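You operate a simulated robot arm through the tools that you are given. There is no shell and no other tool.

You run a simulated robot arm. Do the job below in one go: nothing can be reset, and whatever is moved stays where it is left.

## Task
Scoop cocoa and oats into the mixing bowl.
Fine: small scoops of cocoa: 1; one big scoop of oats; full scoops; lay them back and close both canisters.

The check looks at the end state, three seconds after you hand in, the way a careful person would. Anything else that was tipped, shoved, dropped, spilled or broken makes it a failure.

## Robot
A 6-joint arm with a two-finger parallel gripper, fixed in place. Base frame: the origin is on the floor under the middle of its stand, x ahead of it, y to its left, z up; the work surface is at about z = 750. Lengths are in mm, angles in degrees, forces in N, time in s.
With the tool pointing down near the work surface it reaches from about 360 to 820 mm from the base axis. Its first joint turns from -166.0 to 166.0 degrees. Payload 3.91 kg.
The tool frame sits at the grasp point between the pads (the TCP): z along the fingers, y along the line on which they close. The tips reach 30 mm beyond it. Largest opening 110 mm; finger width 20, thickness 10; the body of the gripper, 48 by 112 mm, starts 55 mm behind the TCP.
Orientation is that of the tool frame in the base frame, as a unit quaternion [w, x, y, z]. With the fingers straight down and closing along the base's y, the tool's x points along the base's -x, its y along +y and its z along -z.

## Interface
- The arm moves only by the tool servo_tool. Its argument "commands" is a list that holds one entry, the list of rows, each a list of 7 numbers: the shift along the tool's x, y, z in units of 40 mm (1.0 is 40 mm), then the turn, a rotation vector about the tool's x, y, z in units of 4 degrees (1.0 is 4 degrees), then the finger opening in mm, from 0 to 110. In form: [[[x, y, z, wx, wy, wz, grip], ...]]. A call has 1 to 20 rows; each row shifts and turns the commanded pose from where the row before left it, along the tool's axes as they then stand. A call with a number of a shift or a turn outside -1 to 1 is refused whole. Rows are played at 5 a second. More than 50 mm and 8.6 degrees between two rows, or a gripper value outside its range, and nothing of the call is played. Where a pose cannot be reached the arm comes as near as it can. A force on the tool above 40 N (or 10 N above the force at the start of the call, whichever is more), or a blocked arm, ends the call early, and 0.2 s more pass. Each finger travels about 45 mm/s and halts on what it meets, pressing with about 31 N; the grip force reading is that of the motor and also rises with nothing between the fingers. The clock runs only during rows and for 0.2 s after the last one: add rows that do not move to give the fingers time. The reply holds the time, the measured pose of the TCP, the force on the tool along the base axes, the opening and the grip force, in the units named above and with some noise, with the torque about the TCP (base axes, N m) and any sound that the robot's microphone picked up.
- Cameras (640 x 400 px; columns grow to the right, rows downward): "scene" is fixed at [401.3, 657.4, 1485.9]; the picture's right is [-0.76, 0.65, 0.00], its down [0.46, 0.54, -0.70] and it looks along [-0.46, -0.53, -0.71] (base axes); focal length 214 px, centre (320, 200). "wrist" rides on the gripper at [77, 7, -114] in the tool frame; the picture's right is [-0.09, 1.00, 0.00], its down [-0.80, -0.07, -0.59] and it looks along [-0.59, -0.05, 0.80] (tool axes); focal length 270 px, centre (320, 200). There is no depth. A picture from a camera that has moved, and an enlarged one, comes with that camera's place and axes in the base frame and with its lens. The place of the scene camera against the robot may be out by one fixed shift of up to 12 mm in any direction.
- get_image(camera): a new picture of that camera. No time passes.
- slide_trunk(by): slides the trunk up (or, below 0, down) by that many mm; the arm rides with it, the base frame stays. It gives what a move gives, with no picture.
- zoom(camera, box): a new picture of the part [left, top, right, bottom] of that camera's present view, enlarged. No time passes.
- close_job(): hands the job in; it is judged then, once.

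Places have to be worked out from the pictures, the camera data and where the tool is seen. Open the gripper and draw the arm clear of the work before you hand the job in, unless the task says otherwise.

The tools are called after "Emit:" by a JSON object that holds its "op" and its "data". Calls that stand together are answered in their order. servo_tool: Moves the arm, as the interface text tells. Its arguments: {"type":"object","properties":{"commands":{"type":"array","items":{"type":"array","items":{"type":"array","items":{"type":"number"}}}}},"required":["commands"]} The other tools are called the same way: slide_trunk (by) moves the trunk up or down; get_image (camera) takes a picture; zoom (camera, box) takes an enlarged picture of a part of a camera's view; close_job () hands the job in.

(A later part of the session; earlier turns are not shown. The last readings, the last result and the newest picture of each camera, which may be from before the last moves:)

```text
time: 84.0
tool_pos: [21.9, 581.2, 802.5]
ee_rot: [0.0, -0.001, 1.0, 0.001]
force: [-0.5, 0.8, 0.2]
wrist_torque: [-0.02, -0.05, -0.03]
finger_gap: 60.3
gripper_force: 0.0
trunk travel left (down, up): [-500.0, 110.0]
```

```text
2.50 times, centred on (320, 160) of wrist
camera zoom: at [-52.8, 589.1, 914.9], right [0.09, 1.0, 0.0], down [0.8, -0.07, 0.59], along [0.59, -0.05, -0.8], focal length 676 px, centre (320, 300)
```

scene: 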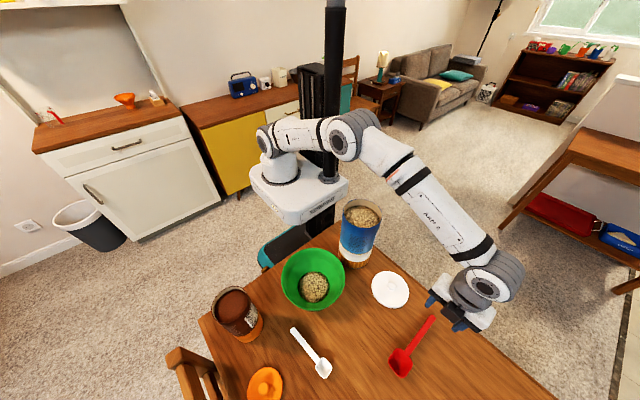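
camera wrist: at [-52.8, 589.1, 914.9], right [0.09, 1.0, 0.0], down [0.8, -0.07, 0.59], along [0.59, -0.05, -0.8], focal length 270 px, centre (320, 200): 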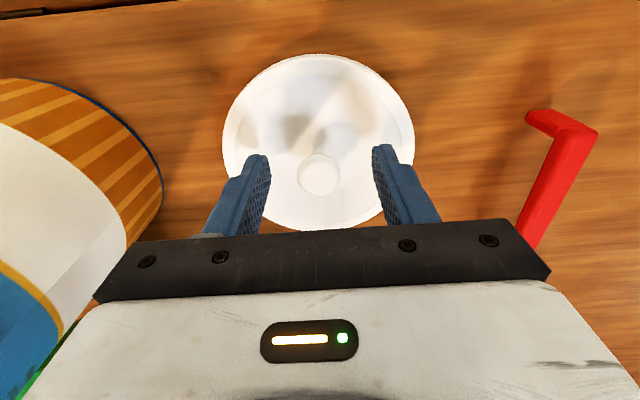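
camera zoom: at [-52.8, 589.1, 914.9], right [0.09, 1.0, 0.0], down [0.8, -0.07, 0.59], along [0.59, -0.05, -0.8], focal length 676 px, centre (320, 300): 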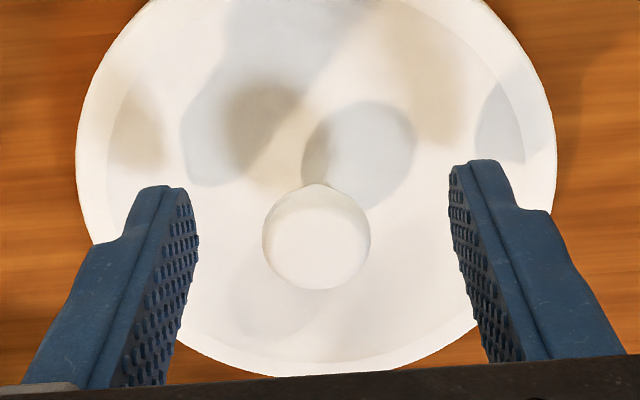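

The knob is centred between the fingers; lowering 4 mm more and closing on it.

Emit:
{"op": "servo_tool", "data": {"commands": [[[0, 0, 0.1, 0, 0, 0, 60], [0, 0, 0, 0, 0, 0, 40], [0, 0, 0, 0, 0, 0, 28], [0, 0, 0, 0, 0, 0, 15], [0, 0, 0, 0, 0, 0, 0], [0, 0, 0, 0, 0, 0, 0], [0, 0, 0, 0, 0, 0, 0], [0, 0, 0, 0, 0, 0, 0]]]}}

Emit:
{"op": "zoom", "data": {"camera": "wrist", "box": [220, 60, 420, 240]}}

```text
time: 85.8
tool_pos: [24.4, 580.9, 798.6]
ee_rot: [0.0, -0.002, 1.0, 0.001]
force: [-0.5, 0.6, -0.1]
wrist_torque: [0.02, -0.02, 0.01]
finger_gap: 21.9
gripper_force: 30.9
trunk travel left (down, up): [-500.0, 110.0]
```

```text
2.22 times, centred on (320, 150) of wrist
camera zoom: at [-52.7, 589.0, 911.1], right [0.09, 1.0, 0.0], down [0.8, -0.07, 0.59], along [0.59, -0.05, -0.8], focal length 601 px, centre (320, 311)
```

zoom: 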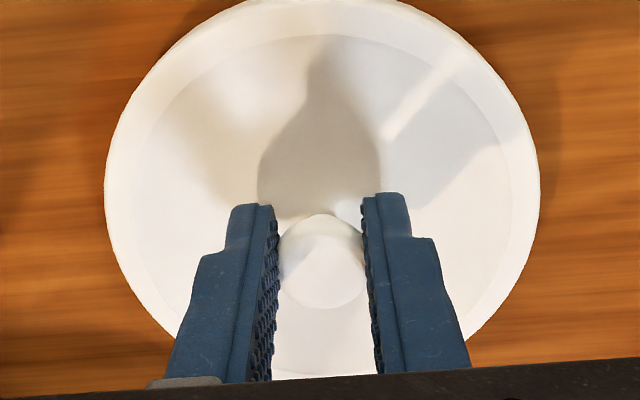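

Gripped the knob (22 mm). Lifting the lid straight up and moving a bit toward the oats can to view its rim from a settled pose.

Emit:
{"op": "servo_tool", "data": {"commands": [[[0, 0, -0.3, 0, 0, 0, 0], [0, 0, -0.8, 0, 0, 0, 0], [0, 0, -0.9, 0, 0, 0, 0], [0, 0, -0.9, 0, 0, 0, 0], [0, 0, -0.9, 0, 0, 0, 0], [0, 0, -0.9, 0, 0, 0, 0], [0, 0, -0.9, 0, 0, 0, 0], [0, 0, -0.9, 0, 0, 0, 0], [0, 0, -0.9, 0, 0, 0, 0], [0, -0.3, 0, 0, 0, 0, 0], [0, -0.6, 0, 0, 0, 0, 0], [0, -0.3, 0, 0, 0, 0, 0], [0, 0, 0, 0, 0, 0, 0], [0, 0, 0, 0, 0, 0, 0], [0, 0, 0, 0, 0, 0, 0], [0, 0, 0, 0, 0, 0, 0]]]}}

Emit:
{"op": "get_image", "data": {"camera": "wrist"}}

Emit:
{"op": "get_image", "data": {"camera": "scene"}}

```text
time: 89.2
tool_pos: [22.3, 532.9, 1092.9]
ee_rot: [0.0, 0.0, 1.0, 0.001]
force: [-0.2, -0.6, -1.2]
wrist_torque: [-0.01, 0.04, -0.01]
finger_gap: 21.6
gripper_force: 30.6
trunk travel left (down, up): [-500.0, 110.0]
```

```text
taken
camera wrist: at [-53.0, 540.6, 1206.6], right [0.09, 1.0, 0.0], down [0.8, -0.07, 0.59], along [0.59, -0.05, -0.8], focal length 270 px, centre (320, 200)
```

wrist: 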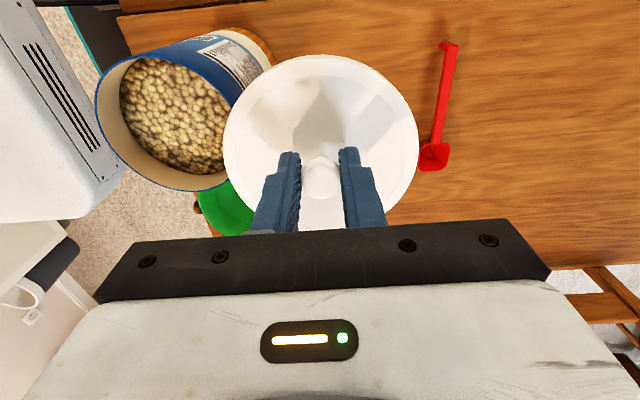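

```text
taken
```

scene: 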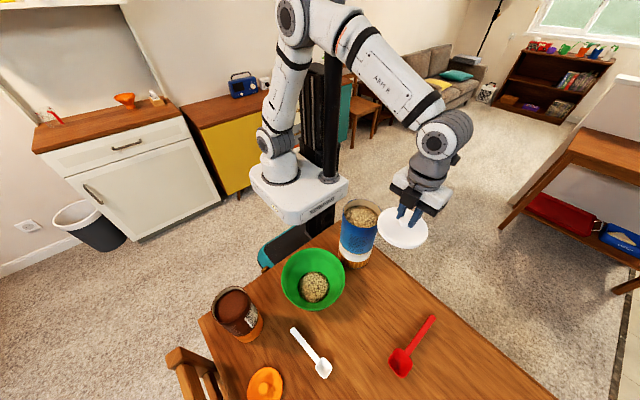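

The lid is held level. Zooming on the oats rim for a precise fit.

Emit:
{"op": "zoom", "data": {"camera": "wrist", "box": [80, 30, 280, 210]}}

```text
2.22 times, centred on (180, 120) of wrist
camera zoom: at [-53.0, 540.6, 1206.6], right [0.09, 1.0, 0.0], down [0.8, -0.07, 0.59], along [0.59, -0.05, -0.8], focal length 601 px, centre (631, 378)
```

zoom: 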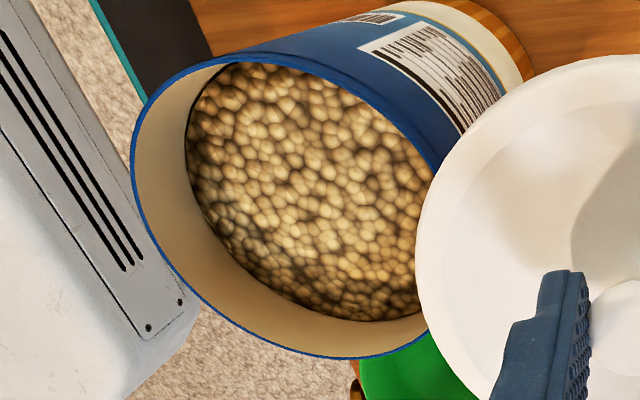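

Prediction with (24, 408.5, 988) is within a few mm; two tighter zooms to refine.

Emit:
{"op": "zoom", "data": {"camera": "wrist", "box": [90, 40, 190, 110]}}

Emit:
{"op": "zoom", "data": {"camera": "wrist", "box": [160, 140, 260, 210]}}

Emit:
{"op": "zoom", "data": {"camera": "wrist", "box": [170, 40, 240, 100]}}

```text
5.71 times, centred on (140, 75) of wrist
camera zoom: at [-53.0, 540.6, 1206.6], right [0.09, 1.0, 0.0], down [0.8, -0.07, 0.59], along [0.59, -0.05, -0.8], focal length 1544 px, centre (1349, 914)
```

zoom: 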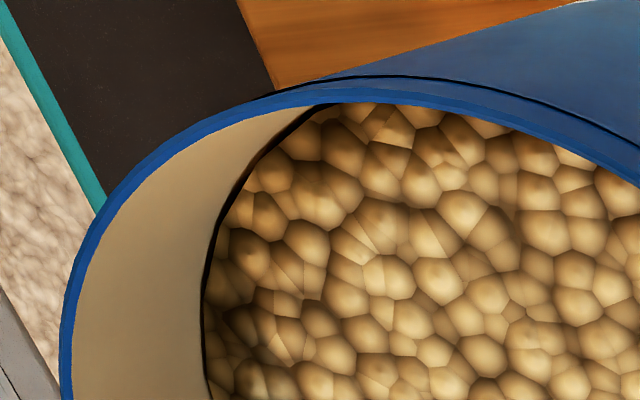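

```text
5.71 times, centred on (210, 175) of wrist
camera zoom: at [-53.0, 540.6, 1206.6], right [0.09, 1.0, 0.0], down [0.8, -0.07, 0.59], along [0.59, -0.05, -0.8], focal length 1544 px, centre (949, 343)
```

zoom: 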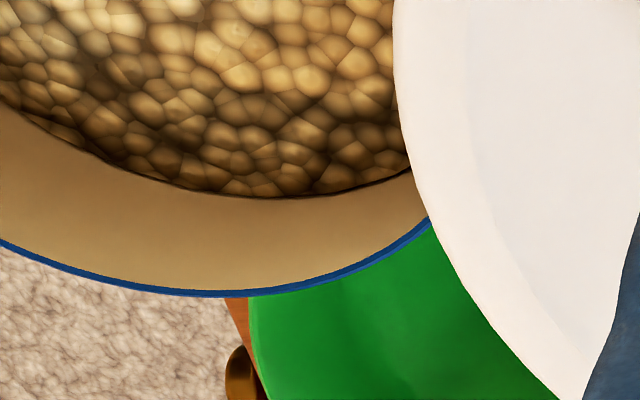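

```text
6.67 times, centred on (205, 70) of wrist
camera zoom: at [-53.0, 540.6, 1206.6], right [0.09, 1.0, 0.0], down [0.8, -0.07, 0.59], along [0.59, -0.05, -0.8], focal length 1802 px, centre (1087, 1067)
```

zoom: 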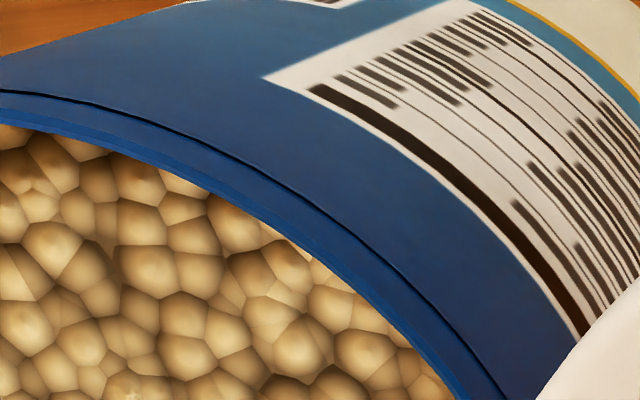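

Refined: can centre ≈(25.5, 409), rim z≈990; and the lid's centre sits ~5.5 mm to +x of the TCP (knob gripped off-centre). Moving the lid over the can accordingly.

Emit:
{"op": "servo_tool", "data": {"commands": [[[0.02, -0.4, 0, 0, 0, 0, 0], [0.025, -0.8, 0, 0, 0, 0, 0], [0.025, -0.8, 0, 0, 0, 0, 0], [0.025, -0.7, 0, 0, 0, 0, 0], [0.005, -0.415, 0, 0, 0, 0, 0], [0, 0, 0, 0, 0, 0, 0], [0, 0, 0.4, 0, 0, 0, 0], [0, 0, 0.4, 0, 0, 0, 0], [0, 0, 0, 0, 0, 0, 0], [0, 0, 0, 0, 0, 0, 0], [0, 0, 0, 0, 0, 0, 0]]]}}

Emit:
{"op": "get_image", "data": {"camera": "wrist"}}

Emit:
{"op": "zoom", "data": {"camera": "scene", "box": [310, 170, 406, 280]}}

```text
time: 91.6
tool_pos: [19.3, 408.6, 1061.8]
ee_rot: [0.0, -0.001, 1.0, 0.001]
force: [0.5, -0.2, 0.1]
wrist_torque: [-0.03, -0.01, 0.01]
finger_gap: 21.6
gripper_force: 31.2
trunk travel left (down, up): [-500.0, 110.0]
```

```text
taken
camera wrist: at [-56.2, 416.2, 1174.5], right [0.09, 1.0, 0.0], down [0.8, -0.07, 0.59], along [0.59, -0.05, -0.8], focal length 270 px, centre (320, 200)
```

wrist: 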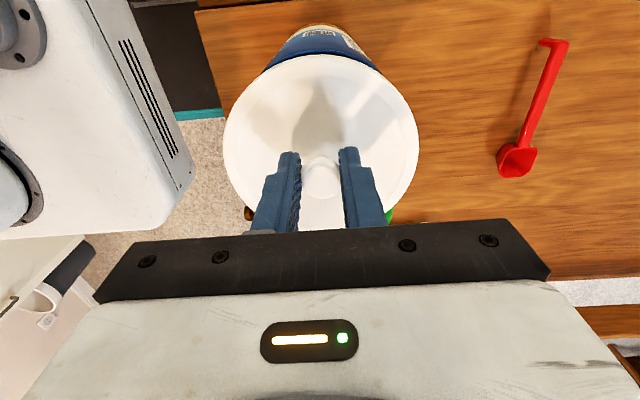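

```text
3.64 times, centred on (358, 225) of scene
camera zoom: at [401.3, 657.4, 1485.9], right [-0.76, 0.65, 0.0], down [0.46, 0.54, -0.7], along [-0.46, -0.53, -0.71], focal length 780 px, centre (182, 109)
```

zoom: 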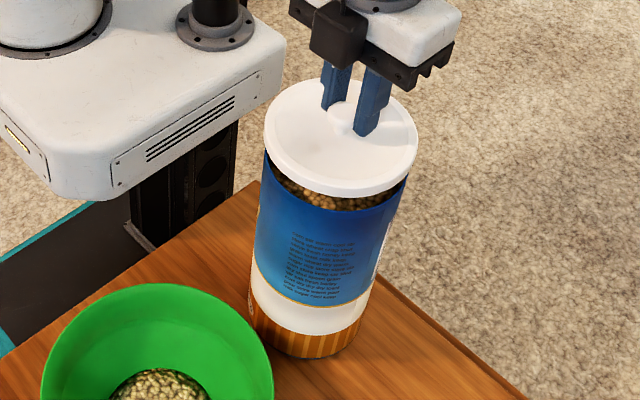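

Lateral alignment looks right; zooming tightly on the gap to check the depth direction.

Emit:
{"op": "zoom", "data": {"camera": "scene", "box": [336, 186, 384, 232]}}

Emit:
{"op": "zoom", "data": {"camera": "wrist", "box": [210, 0, 430, 140]}}

```text
8.70 times, centred on (360, 209) of scene
camera zoom: at [401.3, 657.4, 1485.9], right [-0.76, 0.65, 0.0], down [0.46, 0.54, -0.7], along [-0.46, -0.53, -0.71], focal length 1865 px, centre (-28, 122)
```

zoom: 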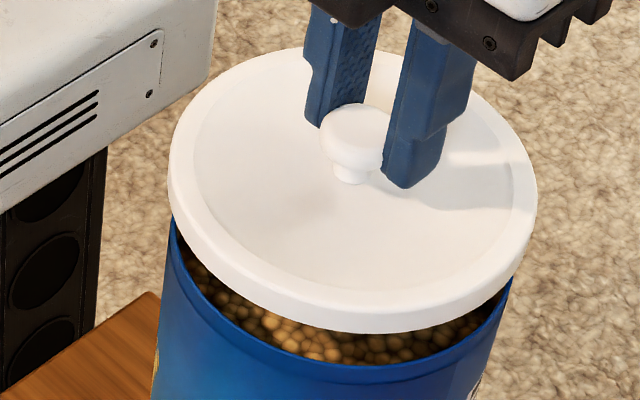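

```text
2.86 times, centred on (320, 70) of wrist
camera zoom: at [-56.2, 416.2, 1174.5], right [0.09, 1.0, 0.0], down [0.8, -0.07, 0.59], along [0.59, -0.05, -0.8], focal length 772 px, centre (320, 571)
```

zoom: 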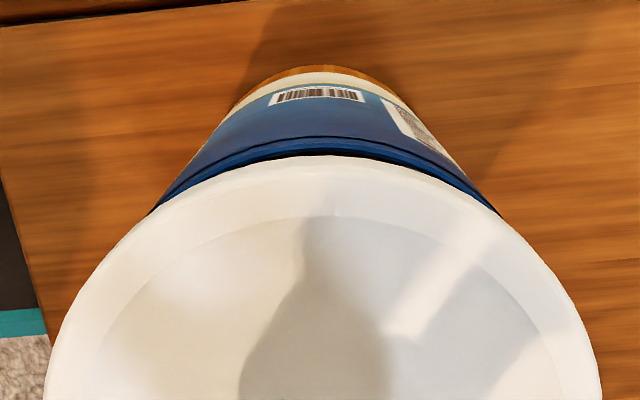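

Alignment is within ~2 mm in all directions. Nudging 1.5 mm and lowering toward the rim in small steps.

Emit:
{"op": "servo_tool", "data": {"commands": [[[0.037, -0.018, 0.1, 0, 0, 0, 0], [0, 0, 0.1, 0, 0, 0, 0], [0, 0, 0.1, 0, 0, 0, 0], [0, 0, 0.1, 0, 0, 0, 0], [0, 0, 0, 0, 0, 0, 0], [0, 0, 0, 0, 0, 0, 0]]]}}

Emit:
{"op": "zoom", "data": {"camera": "scene", "box": [336, 186, 384, 232]}}

```text
time: 93.0
tool_pos: [18.0, 407.7, 1044.7]
ee_rot: [0.0, -0.001, 1.0, -0.001]
force: [-0.3, 0.4, -1.2]
wrist_torque: [0.01, 0.0, 0.02]
finger_gap: 21.7
gripper_force: 31.2
trunk travel left (down, up): [-500.0, 110.0]
```

```text
8.70 times, centred on (360, 209) of scene
camera zoom: at [401.3, 657.4, 1485.9], right [-0.76, 0.65, 0.0], down [0.46, 0.54, -0.7], along [-0.46, -0.53, -0.71], focal length 1865 px, centre (-28, 122)
```

zoom: 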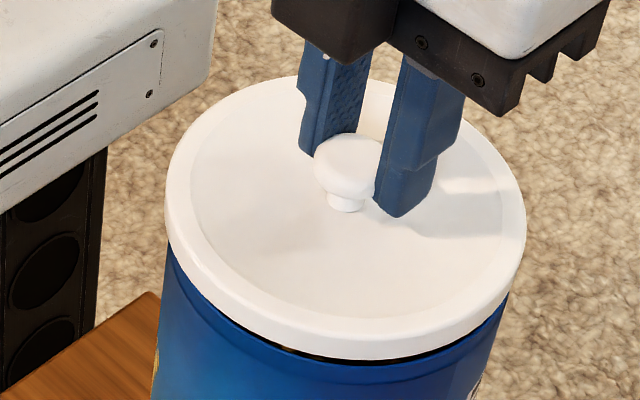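

Nearly in contact; lowering in 1.5 mm steps and watching the force.

Emit:
{"op": "servo_tool", "data": {"commands": [[[0, 0, 0.0375, 0, 0, 0, 0], [0, 0, 0.0375, 0, 0, 0, 0], [0, 0, 0, 0, 0, 0, 0]]]}}

Emit:
{"op": "servo_tool", "data": {"commands": [[[0, 0, 0.0375, 0, 0, 0, 0], [0, 0, 0, 0, 0, 0, 0]]]}}

Emit:
{"op": "zoom", "data": {"camera": "scene", "box": [336, 186, 384, 232]}}

```text
time: 93.8
tool_pos: [19.2, 408.2, 1042.6]
ee_rot: [0.0, -0.001, 1.0, 0.001]
force: [0.3, 0.3, -0.6]
wrist_torque: [-0.01, -0.02, 0.0]
finger_gap: 21.9
gripper_force: 31.1
trunk travel left (down, up): [-500.0, 110.0]
```

```text
time: 94.4
tool_pos: [17.4, 407.2, 1041.3]
ee_rot: [0.0, -0.001, 1.0, 0.001]
force: [0.2, 0.8, -0.2]
wrist_torque: [0.01, -0.04, -0.02]
finger_gap: 21.8
gripper_force: 31.4
trunk travel left (down, up): [-500.0, 110.0]
```

```text
8.70 times, centred on (360, 209) of scene
camera zoom: at [401.3, 657.4, 1485.9], right [-0.76, 0.65, 0.0], down [0.46, 0.54, -0.7], along [-0.46, -0.53, -0.71], focal length 1865 px, centre (-28, 122)
```

zoom: 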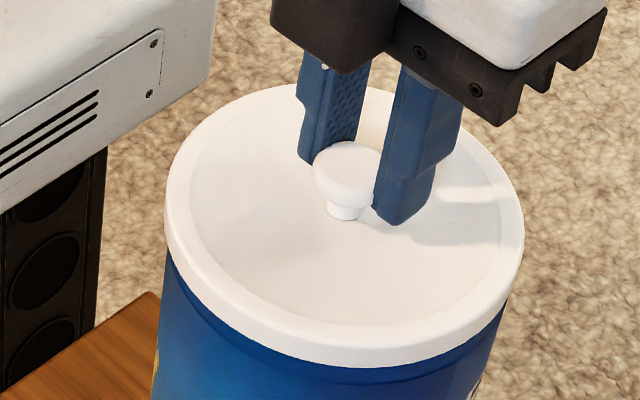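

No contact yet. Continuing down.

Emit:
{"op": "servo_tool", "data": {"commands": [[[0, 0, 0.0375, 0, 0, 0, 0], [0, 0, 0, 0, 0, 0, 0]]]}}

Emit:
{"op": "servo_tool", "data": {"commands": [[[0, 0, 0.0375, 0, 0, 0, 0], [0, 0, 0, 0, 0, 0, 0]]]}}

Emit:
{"op": "servo_tool", "data": {"commands": [[[0, 0, 0.0375, 0, 0, 0, 0], [0, 0, 0, 0, 0, 0, 0]]]}}

```text
time: 95.0
tool_pos: [18.9, 406.5, 1039.7]
ee_rot: [0.0, -0.001, 1.0, 0.0]
force: [-0.3, 0.3, -0.7]
wrist_torque: [0.03, 0.02, 0.02]
finger_gap: 21.8
gripper_force: 30.5
trunk travel left (down, up): [-500.0, 110.0]
```

```text
time: 95.6
tool_pos: [18.2, 407.9, 1038.7]
ee_rot: [0.0, -0.001, 1.0, 0.002]
force: [-0.7, -0.4, 0.5]
wrist_torque: [0.0, 0.01, 0.01]
finger_gap: 21.6
gripper_force: 31.1
trunk travel left (down, up): [-500.0, 110.0]
```

```text
time: 96.2
tool_pos: [17.9, 407.5, 1036.7]
ee_rot: [0.001, -0.001, 1.0, 0.0]
force: [-0.3, -0.2, -0.5]
wrist_torque: [0.0, -0.01, 0.02]
finger_gap: 21.9
gripper_force: 30.9
trunk travel left (down, up): [-500.0, 110.0]
```

Still no contact at z≈1036; checking the picture before continuing.

Emit:
{"op": "zoom", "data": {"camera": "scene", "box": [336, 186, 384, 232]}}

Emit:
{"op": "zoom", "data": {"camera": "wrist", "box": [210, 0, 430, 140]}}

```text
8.70 times, centred on (360, 209) of scene
camera zoom: at [401.3, 657.4, 1485.9], right [-0.76, 0.65, 0.0], down [0.46, 0.54, -0.7], along [-0.46, -0.53, -0.71], focal length 1865 px, centre (-28, 122)
```

zoom: 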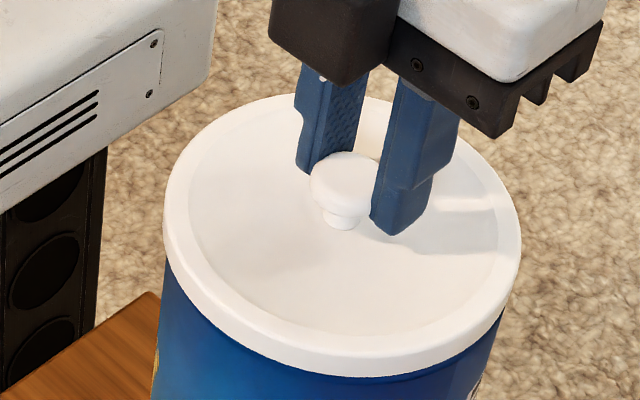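

```text
2.86 times, centred on (320, 70) of wrist
camera zoom: at [-57.7, 415.1, 1149.3], right [0.09, 1.0, 0.0], down [0.8, -0.07, 0.59], along [0.59, -0.05, -0.8], focal length 772 px, centre (320, 571)
```

zoom: 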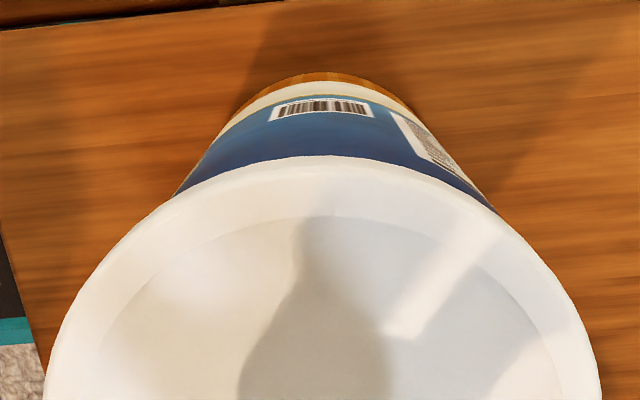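

Still slightly above/around the rim. Lowering further in small steps.

Emit:
{"op": "servo_tool", "data": {"commands": [[[0, 0.02, 0.0375, 0, 0, 0, 0], [0, 0, 0, 0, 0, 0, 0]]]}}

Emit:
{"op": "servo_tool", "data": {"commands": [[[0, 0, 0.0375, 0, 0, 0, 0], [0, 0, 0, 0, 0, 0, 0]]]}}

Emit:
{"op": "servo_tool", "data": {"commands": [[[0, 0, 0.0375, 0, 0, 0, 0], [0, 0, 0, 0, 0, 0, 0]]]}}

```text
time: 96.8
tool_pos: [18.5, 409.1, 1034.2]
ee_rot: [0.0, 0.0, 1.0, 0.001]
force: [0.6, -0.4, -0.9]
wrist_torque: [0.02, 0.0, 0.01]
finger_gap: 22.0
gripper_force: 30.6
trunk travel left (down, up): [-500.0, 110.0]
```

```text
time: 97.4
tool_pos: [17.6, 407.4, 1033.6]
ee_rot: [0.0, -0.001, 1.0, 0.001]
force: [0.3, 0.2, -0.6]
wrist_torque: [-0.01, 0.03, 0.0]
finger_gap: 21.6
gripper_force: 31.5
trunk travel left (down, up): [-500.0, 110.0]
```

```text
time: 98.0
tool_pos: [18.6, 409.2, 1032.7]
ee_rot: [0.0, 0.0, 1.0, 0.002]
force: [3.8, 2.4, 14.4]
wrist_torque: [0.07, -0.25, 0.05]
finger_gap: 21.9
gripper_force: 31.2
trunk travel left (down, up): [-500.0, 110.0]
heard: snap
```

A snap was heard with 14 N – the lid seems to have clicked on. Checking pictures.

Emit:
{"op": "zoom", "data": {"camera": "scene", "box": [336, 186, 384, 232]}}

Emit:
{"op": "zoom", "data": {"camera": "scene", "box": [310, 170, 406, 280]}}

Emit:
{"op": "zoom", "data": {"camera": "wrist", "box": [210, 0, 430, 140]}}

```text
8.70 times, centred on (360, 209) of scene
camera zoom: at [401.3, 657.4, 1485.9], right [-0.76, 0.65, 0.0], down [0.46, 0.54, -0.7], along [-0.46, -0.53, -0.71], focal length 1865 px, centre (-28, 122)
```

zoom: 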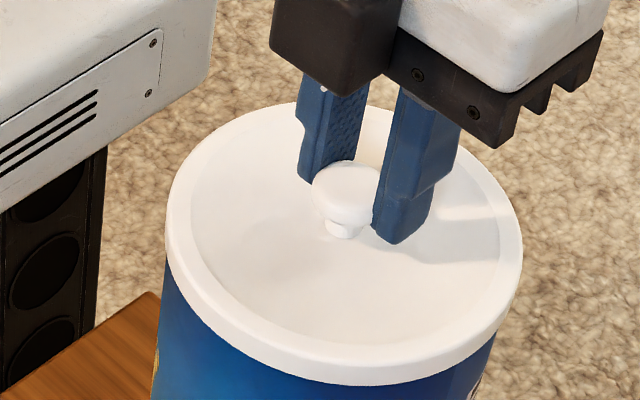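

```text
3.64 times, centred on (358, 225) of scene
camera zoom: at [401.3, 657.4, 1485.9], right [-0.76, 0.65, 0.0], down [0.46, 0.54, -0.7], along [-0.46, -0.53, -0.71], focal length 780 px, centre (182, 109)
```

zoom: 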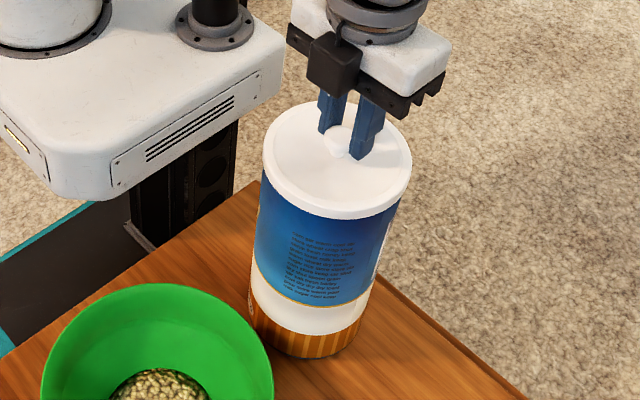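

```text
2.86 times, centred on (320, 70) of wrist
camera zoom: at [-57.5, 416.1, 1146.1], right [0.09, 1.0, 0.0], down [0.8, -0.07, 0.59], along [0.59, -0.05, -0.8], focal length 772 px, centre (320, 571)
```

zoom: 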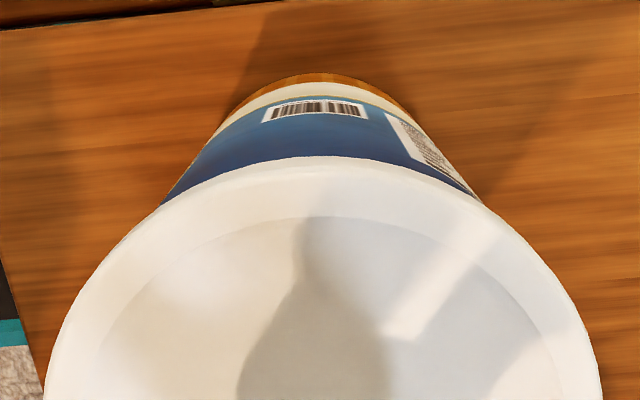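

The lid sits on the can evenly. Opening the fingers and rising to verify.

Emit:
{"op": "servo_tool", "data": {"commands": [[[0, 0, 0, 0, 0, 0, 26], [0, 0, 0, 0, 0, 0, 36], [0, 0, 0, 0, 0, 0, 50], [0, 0, 0, 0, 0, 0, 60], [0, 0, 0, 0, 0, 0, 60], [0, 0, -0.3, 0, 0, 0, 60], [0, 0, -0.6, 0, 0, 0, 60], [0, 0, -0.9, 0, 0, 0, 60], [0, 0, -0.9, 0, 0, 0, 60], [0, 0, 0, 0, 0, 0, 60], [0, 0, 0, 0, 0, 0, 60]]]}}

Emit:
{"op": "get_image", "data": {"camera": "wrist"}}

Emit:
{"op": "zoom", "data": {"camera": "scene", "box": [320, 180, 400, 280]}}

```text
time: 100.4
tool_pos: [19.1, 408.9, 1138.2]
ee_rot: [-0.001, -0.001, 1.0, 0.001]
force: [0.3, -0.2, -0.2]
wrist_torque: [0.05, -0.04, -0.01]
finger_gap: 60.2
gripper_force: 0.1
trunk travel left (down, up): [-500.0, 110.0]
```

```text
taken
camera wrist: at [-57.6, 416.7, 1252.3], right [0.09, 1.0, 0.0], down [0.8, -0.07, 0.59], along [0.59, -0.05, -0.8], focal length 270 px, centre (320, 200)
```

wrist: 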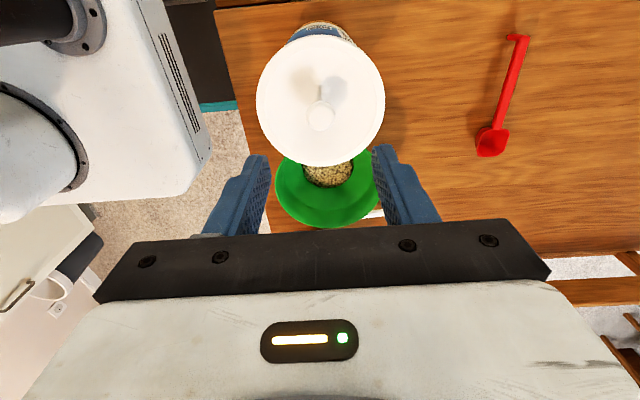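

```text
4.00 times, centred on (360, 230) of scene
camera zoom: at [401.3, 657.4, 1485.9], right [-0.76, 0.65, 0.0], down [0.46, 0.54, -0.7], along [-0.46, -0.53, -0.71], focal length 858 px, centre (160, 80)
```

zoom: 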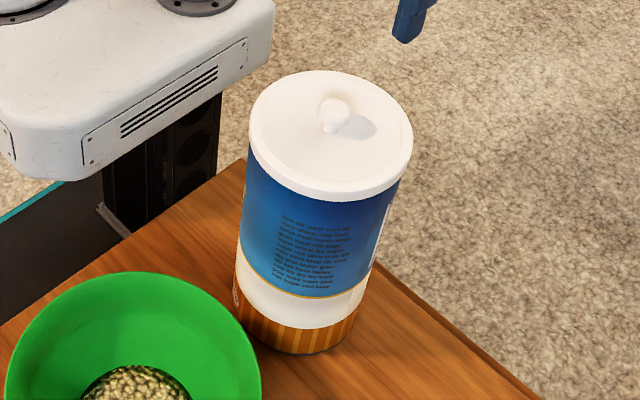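

Oats can is closed and flush. Next the cocoa: moving across (at safe height) toward the white scoop while starting to yaw the tool to match its handle.

Emit:
{"op": "servo_tool", "data": {"commands": [[[-0.92, 0.225, 0, 0, 0, 0, 70], [-0.92, 0.225, 0, 0, 0, 0, 70], [-0.92, 0.225, 0, 0, 0, 0, 70], [-0.92, 0.225, 0, 0, 0, 0, 70], [-0.92, 0.225, 0, 0, 0, 0, 70], [-0.92, 0.225, 0, 0, 0, 0, 70], [-0.92, 0.225, 0, 0, 0, 0, 70], [-0.92, 0.225, 0, 0, 0, 0, 70], [-0.92, 0.225, 0, 0, 0, 0, 70], [0, 0, 0, 0, 0, -1, 70], [0, 0, 0, 0, 0, -1, 70], [0, 0, 0, 0, 0, -1, 70], [0, 0, 0, 0, 0, -1, 70], [0, 0, 0, 0, 0, -1, 70], [0, 0, 0, 0, 0, -1, 70], [0, 0, 0, 0, 0, -1, 70], [0, 0, 0, 0, 0, -1, 70], [0, 0, 0, 0, 0, -1, 70], [0, 0, 0, 0, 0, -1, 70], [0, 0, 0, 0, 0, -1, 70]]]}}

Emit:
{"op": "servo_tool", "data": {"commands": [[[0, 0, 0, 0, 0, -1, 70], [0, 0, 0, 0, 0, -1, 70], [0, 0, 0, 0, 0, -1, 70], [0, 0, 0, 0, 0, -1, 70], [0, 0, 0, 0, 0, -1, 70], [0, 0, 0, 0, 0, -1, 70], [0, 0, 0, 0, 0, -1, 70], [0, 0, 0, 0, 0, -1, 70], [0, 0, 0, 0, 0, -1, 70], [0, 0, 0, 0, 0, -1, 70], [0, 0, 0, 0, 0, -1, 70], [0, 0, 0, 0, 0, -1, 70], [0, 0, 0.9, 0, 0, 0, 70], [0, 0, 0.9, 0, 0, 0, 70], [0, 0, 0.9, 0, 0, 0, 70], [0, 0, 0.9, 0, 0, 0, 70], [0, 0, 0.9, 0, 0, 0, 70], [0, 0, 0, 0, 0, 0, 70], [0, 0, 0, 0, 0, 0, 70]]]}}

Emit:
{"op": "get_image", "data": {"camera": "wrist"}}

Emit:
{"op": "get_image", "data": {"camera": "scene"}}

```text
time: 104.6
tool_pos: [349.0, 489.5, 1140.3]
ee_rot: [0.0, -0.375, 0.927, -0.001]
force: [0.4, -0.2, 0.3]
wrist_torque: [-0.04, -0.02, 0.01]
finger_gap: 69.8
gripper_force: 0.2
trunk travel left (down, up): [-500.0, 110.0]
```

```text
time: 108.6
tool_pos: [348.0, 488.2, 960.0]
ee_rot: [-0.001, 0.72, -0.694, -0.001]
force: [-0.8, -0.9, 0.1]
wrist_torque: [-0.05, 0.0, 0.02]
finger_gap: 69.9
gripper_force: 0.0
trunk travel left (down, up): [-500.0, 110.0]
```

```text
taken
camera wrist: at [345.8, 413.6, 1073.0], right [-1.0, 0.05, 0.0], down [0.04, 0.8, 0.6], along [0.03, 0.59, -0.8], focal length 270 px, centre (320, 200)
```

wrist: 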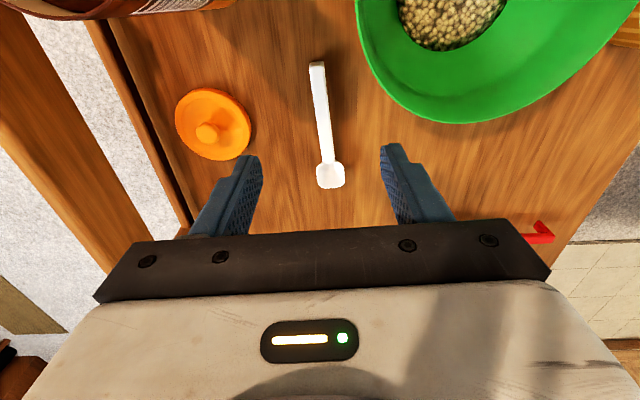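

```text
taken
```

scene: 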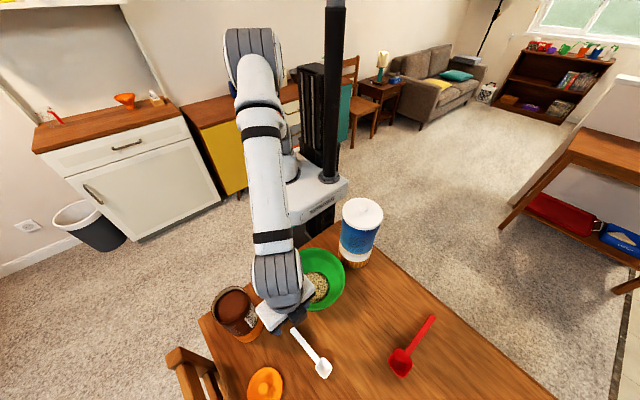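

Tool is yawed 92°. Zooming on the white scoop and the orange lid.

Emit:
{"op": "zoom", "data": {"camera": "wrist", "box": [270, 40, 390, 200]}}

Emit:
{"op": "zoom", "data": {"camera": "wrist", "box": [150, 60, 290, 180]}}

```text
2.50 times, centred on (330, 120) of wrist
camera zoom: at [345.8, 413.6, 1073.0], right [-1.0, 0.05, 0.0], down [0.04, 0.8, 0.6], along [0.03, 0.59, -0.8], focal length 676 px, centre (295, 400)
```

zoom: 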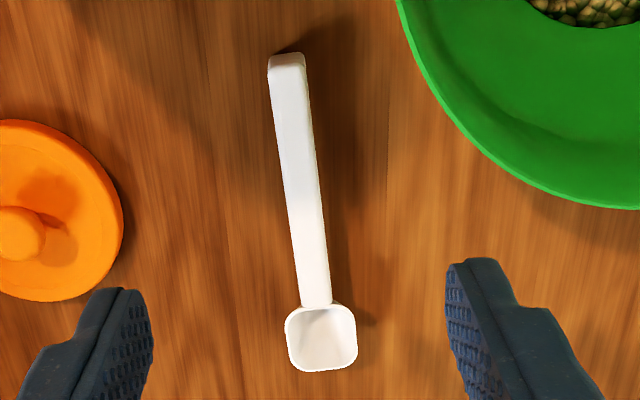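

```text
3.33 times, centred on (220, 120) of wrist
camera zoom: at [345.8, 413.6, 1073.0], right [-1.0, 0.05, 0.0], down [0.04, 0.8, 0.6], along [0.03, 0.59, -0.8], focal length 901 px, centre (653, 467)
```

zoom: 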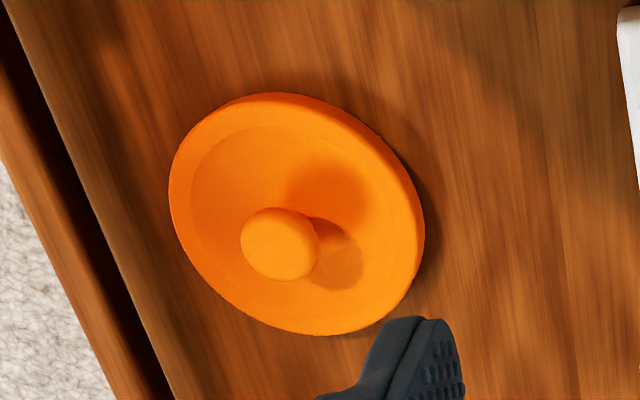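

White scoop: handle from (351.5, 467) to cup centre (342, 593), azimuth 94.3°, handle top z≈778. The bowl is close, so I'll grip 56 mm from the handle end with only a 10° lean to keep clear of the bowl. Aligning and approaching to z≈830.

Emit:
{"op": "servo_tool", "data": {"commands": [[[0, 0, 0, 0, 0, -0.5625, 50], [0, 0, 0, 0, -0.833, 0, 50], [0, 0, 0, 0, -0.833, 0, 50], [0, 0, 0, 0, -0.834, 0, 50], [-0.062, 0.002, 0.83, 0, 0, 0, 50], [-0.062, 0.002, 0.83, 0, 0, 0, 50], [-0.062, 0.002, 0.83, 0, 0, 0, 50], [-0.062, 0.002, 0.83, 0, 0, 0, 50], [0, 0, 0, 0, 0, 0, 50], [0, 0, 0, 0, 0, 0, 50], [0, 0, 0, 0, 0, 0, 50]]]}}

Emit:
{"op": "get_image", "data": {"camera": "wrist"}}

Emit:
{"op": "zoom", "data": {"camera": "wrist", "box": [240, 0, 400, 230]}}

Emit:
{"op": "zoom", "data": {"camera": "scene", "box": [210, 240, 370, 400]}}

```text
time: 111.0
tool_pos: [346.5, 520.8, 830.5]
ee_rot: [-0.059, 0.731, -0.677, -0.065]
force: [0.0, -1.8, 0.2]
wrist_torque: [0.01, 0.02, 0.01]
finger_gap: 50.0
gripper_force: 0.0
trunk travel left (down, up): [-500.0, 110.0]
```

```text
taken
camera wrist: at [347.7, 427.1, 928.4], right [-1.0, 0.01, 0.02], down [0.02, 0.69, 0.73], along [0.0, 0.73, -0.69], focal length 270 px, centre (320, 200)
```

wrist: 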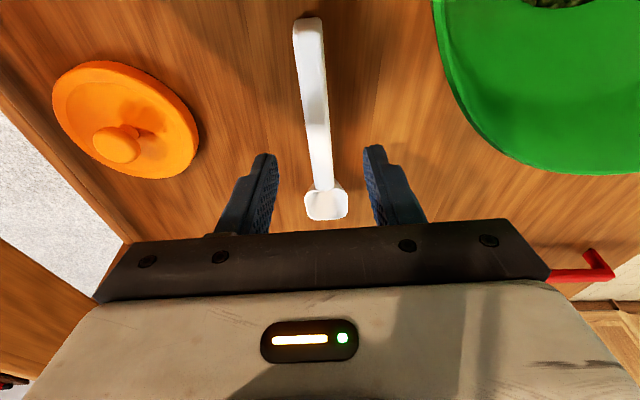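

```text
1.74 times, centred on (320, 115) of wrist
camera zoom: at [347.7, 427.1, 928.4], right [-1.0, 0.01, 0.02], down [0.02, 0.69, 0.73], along [0.0, 0.73, -0.69], focal length 470 px, centre (320, 348)
```

zoom: 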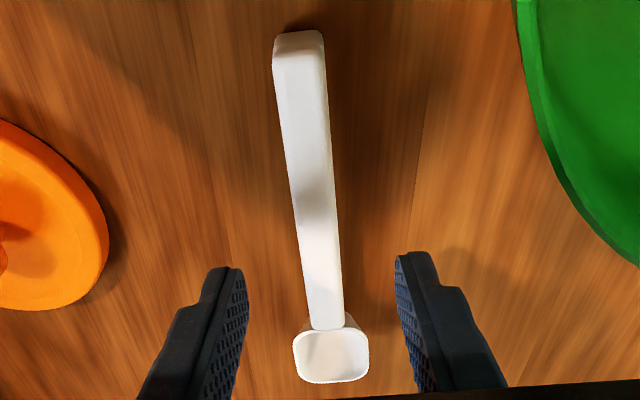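

```text
2.50 times, centred on (290, 320) of scene
camera zoom: at [401.3, 657.4, 1485.9], right [-0.76, 0.65, 0.0], down [0.46, 0.54, -0.7], along [-0.46, -0.53, -0.71], focal length 536 px, centre (395, -100)
```

zoom: 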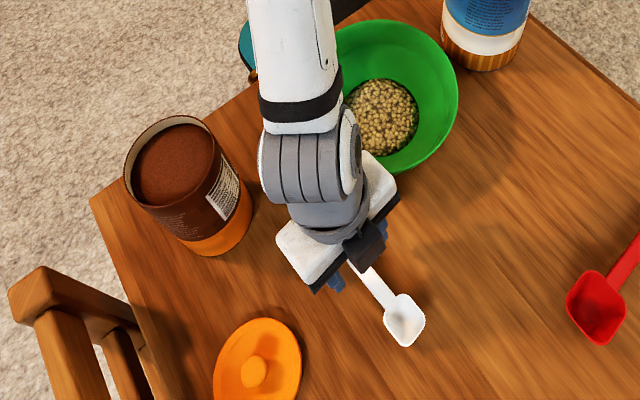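

The handle is centred between the fingers. Lowering 43 mm and closing.

Emit:
{"op": "servo_tool", "data": {"commands": [[[0.063, 0, 0.357, 0, 0, 0, 50], [0.063, 0, 0.357, 0, 0, 0, 50], [0.063, 0, 0.357, 0, 0, 0, 50], [0, 0, 0, 0, 0, 0, 50], [0, 0, 0, 0, 0, 0, 50], [0, 0, 0, 0, 0, 0, 30], [0, 0, 0, 0, 0, 0, 20], [0, 0, 0, 0, 0, 0, 10], [0, 0, 0, 0, 0, 0, 0], [0, 0, 0, 0, 0, 0, 0], [0, 0, 0, 0, 0, 0, 0]]]}}

Emit:
{"op": "get_image", "data": {"camera": "wrist"}}

Emit:
{"op": "zoom", "data": {"camera": "scene", "box": [260, 240, 370, 390]}}

```text
time: 113.4
tool_pos: [345.3, 522.9, 787.0]
ee_rot: [-0.06, 0.73, -0.677, -0.064]
force: [0.3, -0.1, 0.3]
wrist_torque: [-0.06, -0.03, 0.01]
finger_gap: 14.8
gripper_force: 30.7
trunk travel left (down, up): [-500.0, 110.0]
```

```text
taken
camera wrist: at [347.8, 427.5, 885.4], right [-1.0, 0.01, 0.02], down [0.02, 0.69, 0.73], along [0.0, 0.73, -0.69], focal length 270 px, centre (320, 200)
```

wrist: 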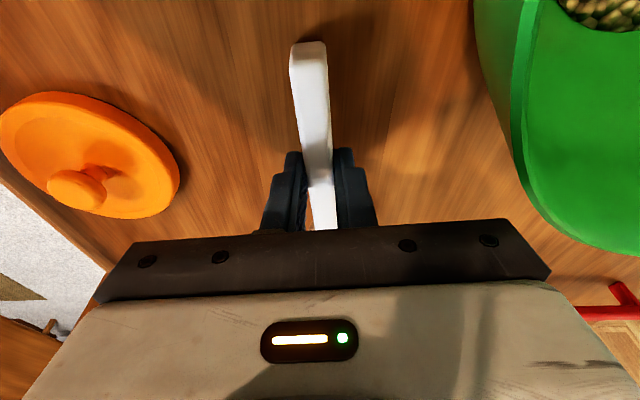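

```text
2.67 times, centred on (315, 315) of scene
camera zoom: at [401.3, 657.4, 1485.9], right [-0.76, 0.65, 0.0], down [0.46, 0.54, -0.7], along [-0.46, -0.53, -0.71], focal length 572 px, centre (333, -107)
```

zoom: 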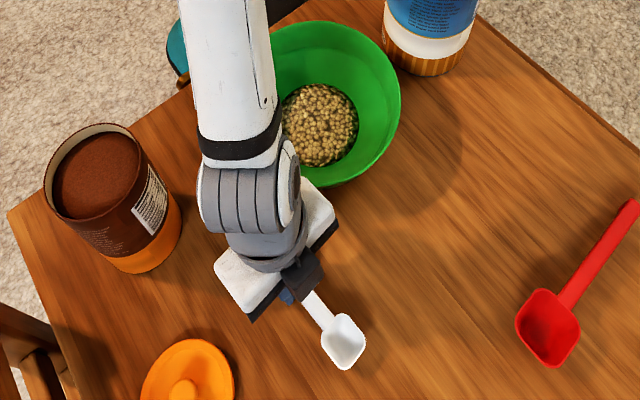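

White handle gripped (14.8 mm). Grasp pose noted: TCP ≈(347.5, 523.2, 786.2). Lifting 250 mm straight up.

Emit:
{"op": "servo_tool", "data": {"commands": [[[-0.05, 0, -0.28, 0, 0, 0, 0], [-0.1, 0, -0.6, 0, 0, 0, 0], [-0.155, 0, -0.879, 0, 0, 0, 0], [-0.155, 0, -0.879, 0, 0, 0, 0], [-0.155, 0, -0.879, 0, 0, 0, 0], [-0.155, 0, -0.879, 0, 0, 0, 0], [-0.155, 0, -0.879, 0, 0, 0, 0], [-0.155, 0, -0.879, 0, 0, 0, 0], [0, 0, 0, 0, 0, 0, 0], [0, 0, 0, 0, 0, 0, 0], [0, 0, 0, 0, 0, 0, 0]]]}}

Emit:
{"op": "get_image", "data": {"camera": "wrist"}}

Emit:
{"op": "get_image", "data": {"camera": "scene"}}

```text
time: 115.8
tool_pos: [346.1, 524.0, 1037.7]
ee_rot: [-0.059, 0.73, -0.677, -0.064]
force: [0.0, -0.6, -0.6]
wrist_torque: [-0.03, -0.02, -0.01]
finger_gap: 14.8
gripper_force: 31.8
trunk travel left (down, up): [-500.0, 110.0]
```

```text
taken
camera wrist: at [347.2, 427.5, 1135.5], right [-1.0, 0.01, 0.02], down [0.02, 0.69, 0.73], along [0.0, 0.73, -0.69], focal length 270 px, centre (320, 200)
```

wrist: 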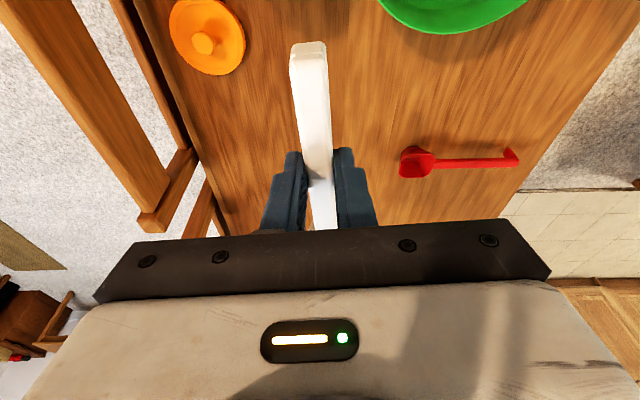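

```text
taken
```

scene: 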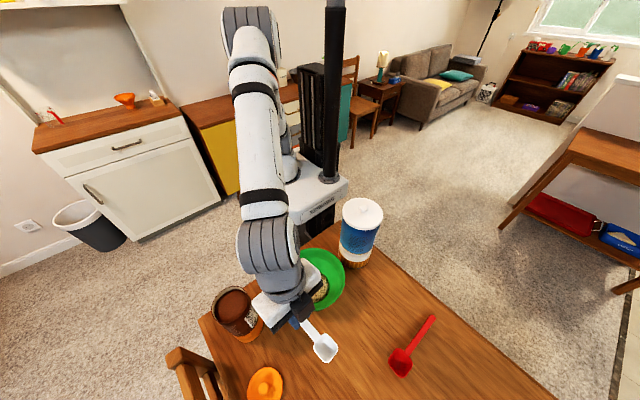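

Moving to a viewpoint beside the cocoa canister (scoop level, safe height) to measure its rim.

Emit:
{"op": "servo_tool", "data": {"commands": [[[0.388, -0.038, -0.105, 0, 0, 0, 0], [0.776, -0.075, -0.21, 0, 0, 0, 0], [0.776, -0.075, -0.21, 0, 0, 0, 0], [0.776, -0.075, -0.21, 0, 0, 0, 0], [0.776, -0.075, -0.21, 0, 0, 0, 0], [0.776, -0.075, -0.21, 0, 0, 0, 0], [0.776, -0.075, -0.21, 0, 0, 0, 0], [0.388, -0.038, -0.105, 0, 0, 0, 0], [0, 0, 0, 0, 0, 0, 0], [0, 0, 0, 0, 0, 0, 0], [0, 0, 0, 0, 0, 0, 0]]]}}

Emit:
{"op": "get_image", "data": {"camera": "wrist"}}

Emit:
{"op": "get_image", "data": {"camera": "scene"}}

```text
time: 118.2
tool_pos: [382.6, 301.7, 1057.2]
ee_rot: [-0.059, 0.73, -0.678, -0.064]
force: [0.0, 0.2, -0.7]
wrist_torque: [-0.05, -0.02, 0.01]
finger_gap: 14.7
gripper_force: 31.2
trunk travel left (down, up): [-500.0, 110.0]
```

```text
taken
camera wrist: at [385.0, 205.1, 1155.3], right [-1.0, 0.01, 0.02], down [0.02, 0.69, 0.73], along [0.0, 0.73, -0.69], focal length 270 px, centre (320, 200)
```

wrist: 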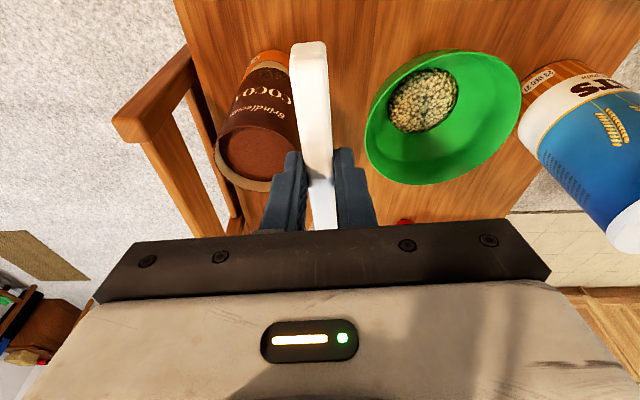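

```text
taken
```

scene: 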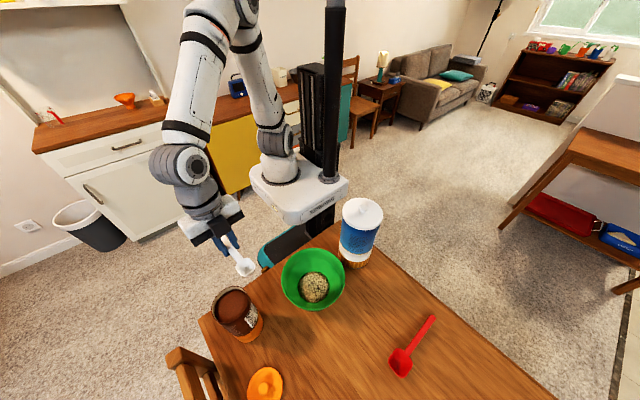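

Zooming on the cocoa rim for fitting.

Emit:
{"op": "zoom", "data": {"camera": "wrist", "box": [200, 40, 320, 200]}}

Emit:
{"op": "zoom", "data": {"camera": "scene", "box": [200, 240, 280, 350]}}

```text
2.50 times, centred on (260, 120) of wrist
camera zoom: at [385.0, 205.1, 1155.3], right [-1.0, 0.01, 0.02], down [0.02, 0.69, 0.73], along [0.0, 0.73, -0.69], focal length 676 px, centre (470, 400)
```

zoom: 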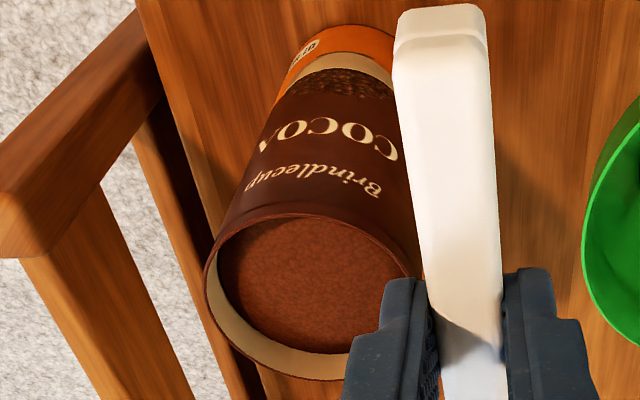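

```text
3.64 times, centred on (240, 295) of scene
camera zoom: at [401.3, 657.4, 1485.9], right [-0.76, 0.65, 0.0], down [0.46, 0.54, -0.7], along [-0.46, -0.53, -0.71], focal length 780 px, centre (611, -146)
```

zoom: 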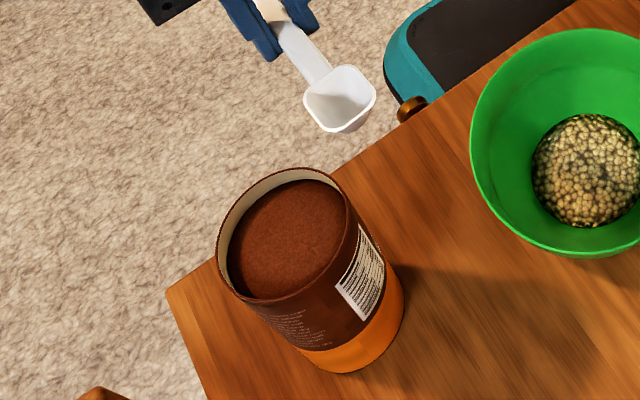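

Fit: cocoa can centre ≈(446, 370), R≈43, rim z≈942, cocoa ≈16 mm below the rim. Moving into position above it and pitching the cup 48° down.

Emit:
{"op": "servo_tool", "data": {"commands": [[[-0.242, -0.553, -0.115, 0, 0, 0, 0], [-0.242, -0.553, -0.115, 0, 0, 0, 0], [-0.242, -0.553, -0.115, 0, 0, 0, 0], [0, 0, 0, 0, 1, 0, 0], [0, 0, 0, 0, 1, 0, 0], [0, 0, 0, 0, 1, 0, 0], [0, 0, 0, 0, 1, 0, 0], [0, 0, 0, 0, 1, 0, 0], [0, 0, 0, 0, 1, 0, 0], [0, 0, 0, 0, 1, 0, 0], [0, 0, 0, 0, 1, 0, 0], [0, 0, 0, 0, 1, 0, 0], [0, 0, 0, 0, 1, 0, 0], [0, 0, 0, 0, 1, 0, 0], [0, 0, 0, 0, 1, 0, 0], [0, 0, 0, 0, 0, 0, 0], [0, 0, 0, 0, 0, 0, 0], [0, 0, 0, 0, 0, 0, 0]]]}}

Emit:
{"op": "get_image", "data": {"camera": "scene"}}

Emit:
{"op": "zoom", "data": {"camera": "scene", "box": [200, 240, 296, 340]}}

Emit:
{"op": "get_image", "data": {"camera": "wrist"}}

```text
time: 122.0
tool_pos: [448.9, 331.4, 1076.0]
ee_rot: [0.222, 0.693, -0.644, 0.238]
force: [-0.5, 0.2, -0.5]
wrist_torque: [-0.04, -0.01, -0.01]
finger_gap: 14.8
gripper_force: 31.1
trunk travel left (down, up): [-500.0, 110.0]
```

```text
taken
```

scene: 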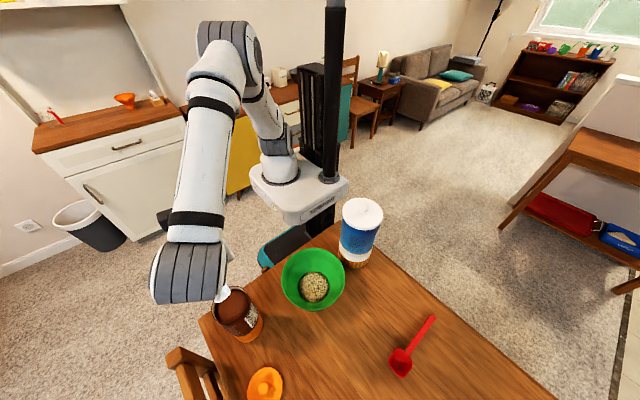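

```text
4.00 times, centred on (248, 290) of scene
camera zoom: at [401.3, 657.4, 1485.9], right [-0.76, 0.65, 0.0], down [0.46, 0.54, -0.7], along [-0.46, -0.53, -0.71], focal length 858 px, centre (608, -160)
```

zoom: 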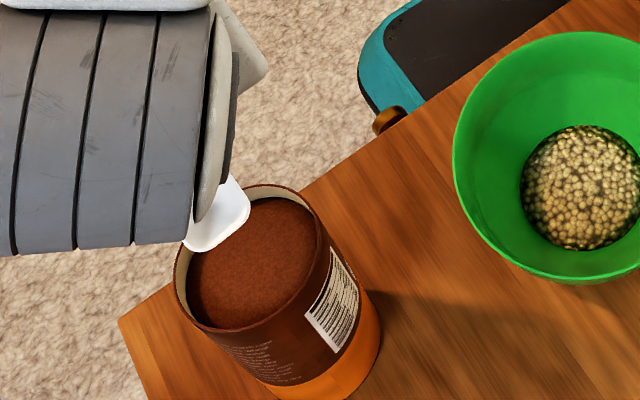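

```text
taken
camera wrist: at [441.9, 341.8, 1212.1], right [-1.0, -0.01, -0.05], down [0.0, 1.0, -0.02], along [0.05, -0.02, -1.0], focal length 270 px, centre (320, 200)
```

wrist: 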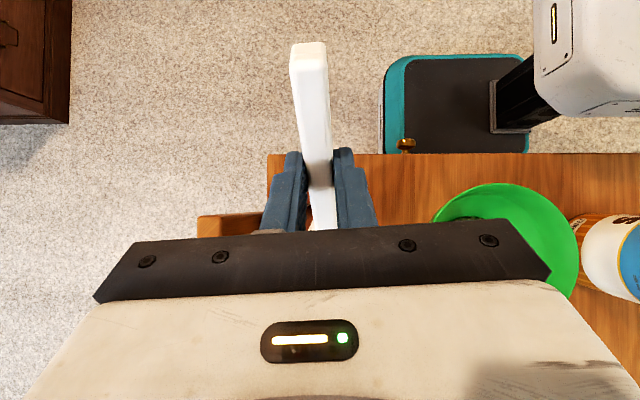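

Cup position matches prediction in the scene view. Descending toward the cocoa, in stages with force checks.

Emit:
{"op": "servo_tool", "data": {"commands": [[[-0.429, 0, 0.537, 0, 0, 0, 0], [-0.429, 0, 0.537, 0, 0, 0, 0], [-0.1075, 0, 0.1286, 0, 0, 0, 0], [-0.1075, 0, 0.1286, 0, 0, 0, 0], [-0.1075, 0, 0.1286, 0, 0, 0, 0], [-0.1075, 0, 0.1286, 0, 0, 0, 0], [0, 0, 0, 0, 0, 0, 0]]]}}

Emit:
{"op": "zoom", "data": {"camera": "scene", "box": [200, 250, 280, 340]}}

Emit:
{"op": "get_image", "data": {"camera": "wrist"}}

```text
time: 123.6
tool_pos: [447.6, 332.4, 994.5]
ee_rot: [0.221, 0.693, -0.643, 0.239]
force: [-0.4, 0.0, -0.1]
wrist_torque: [0.01, 0.01, -0.01]
finger_gap: 14.7
gripper_force: 31.3
trunk travel left (down, up): [-500.0, 110.0]
```

```text
4.44 times, centred on (240, 295) of scene
camera zoom: at [401.3, 657.4, 1485.9], right [-0.76, 0.65, 0.0], down [0.46, 0.54, -0.7], along [-0.46, -0.53, -0.71], focal length 953 px, centre (676, -222)
```

zoom: 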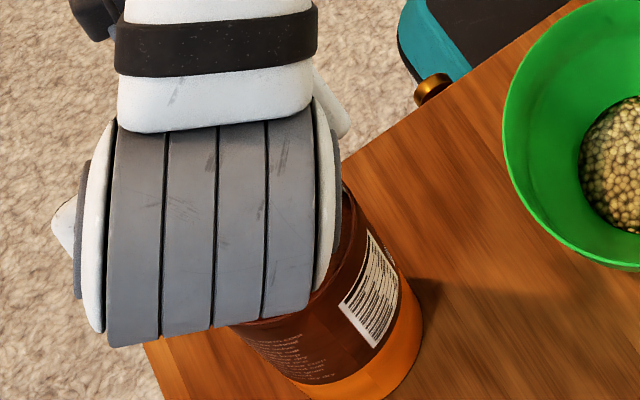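

```text
taken
camera wrist: at [441.5, 343.6, 1130.3], right [-1.0, -0.01, -0.05], down [0.0, 1.0, -0.02], along [0.05, -0.02, -1.0], focal length 270 px, centre (320, 200)
```

wrist: 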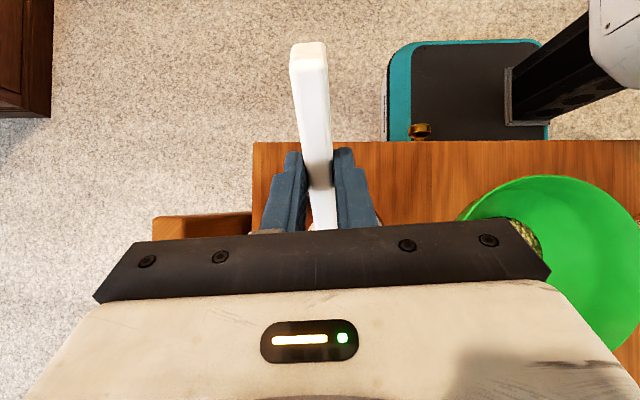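

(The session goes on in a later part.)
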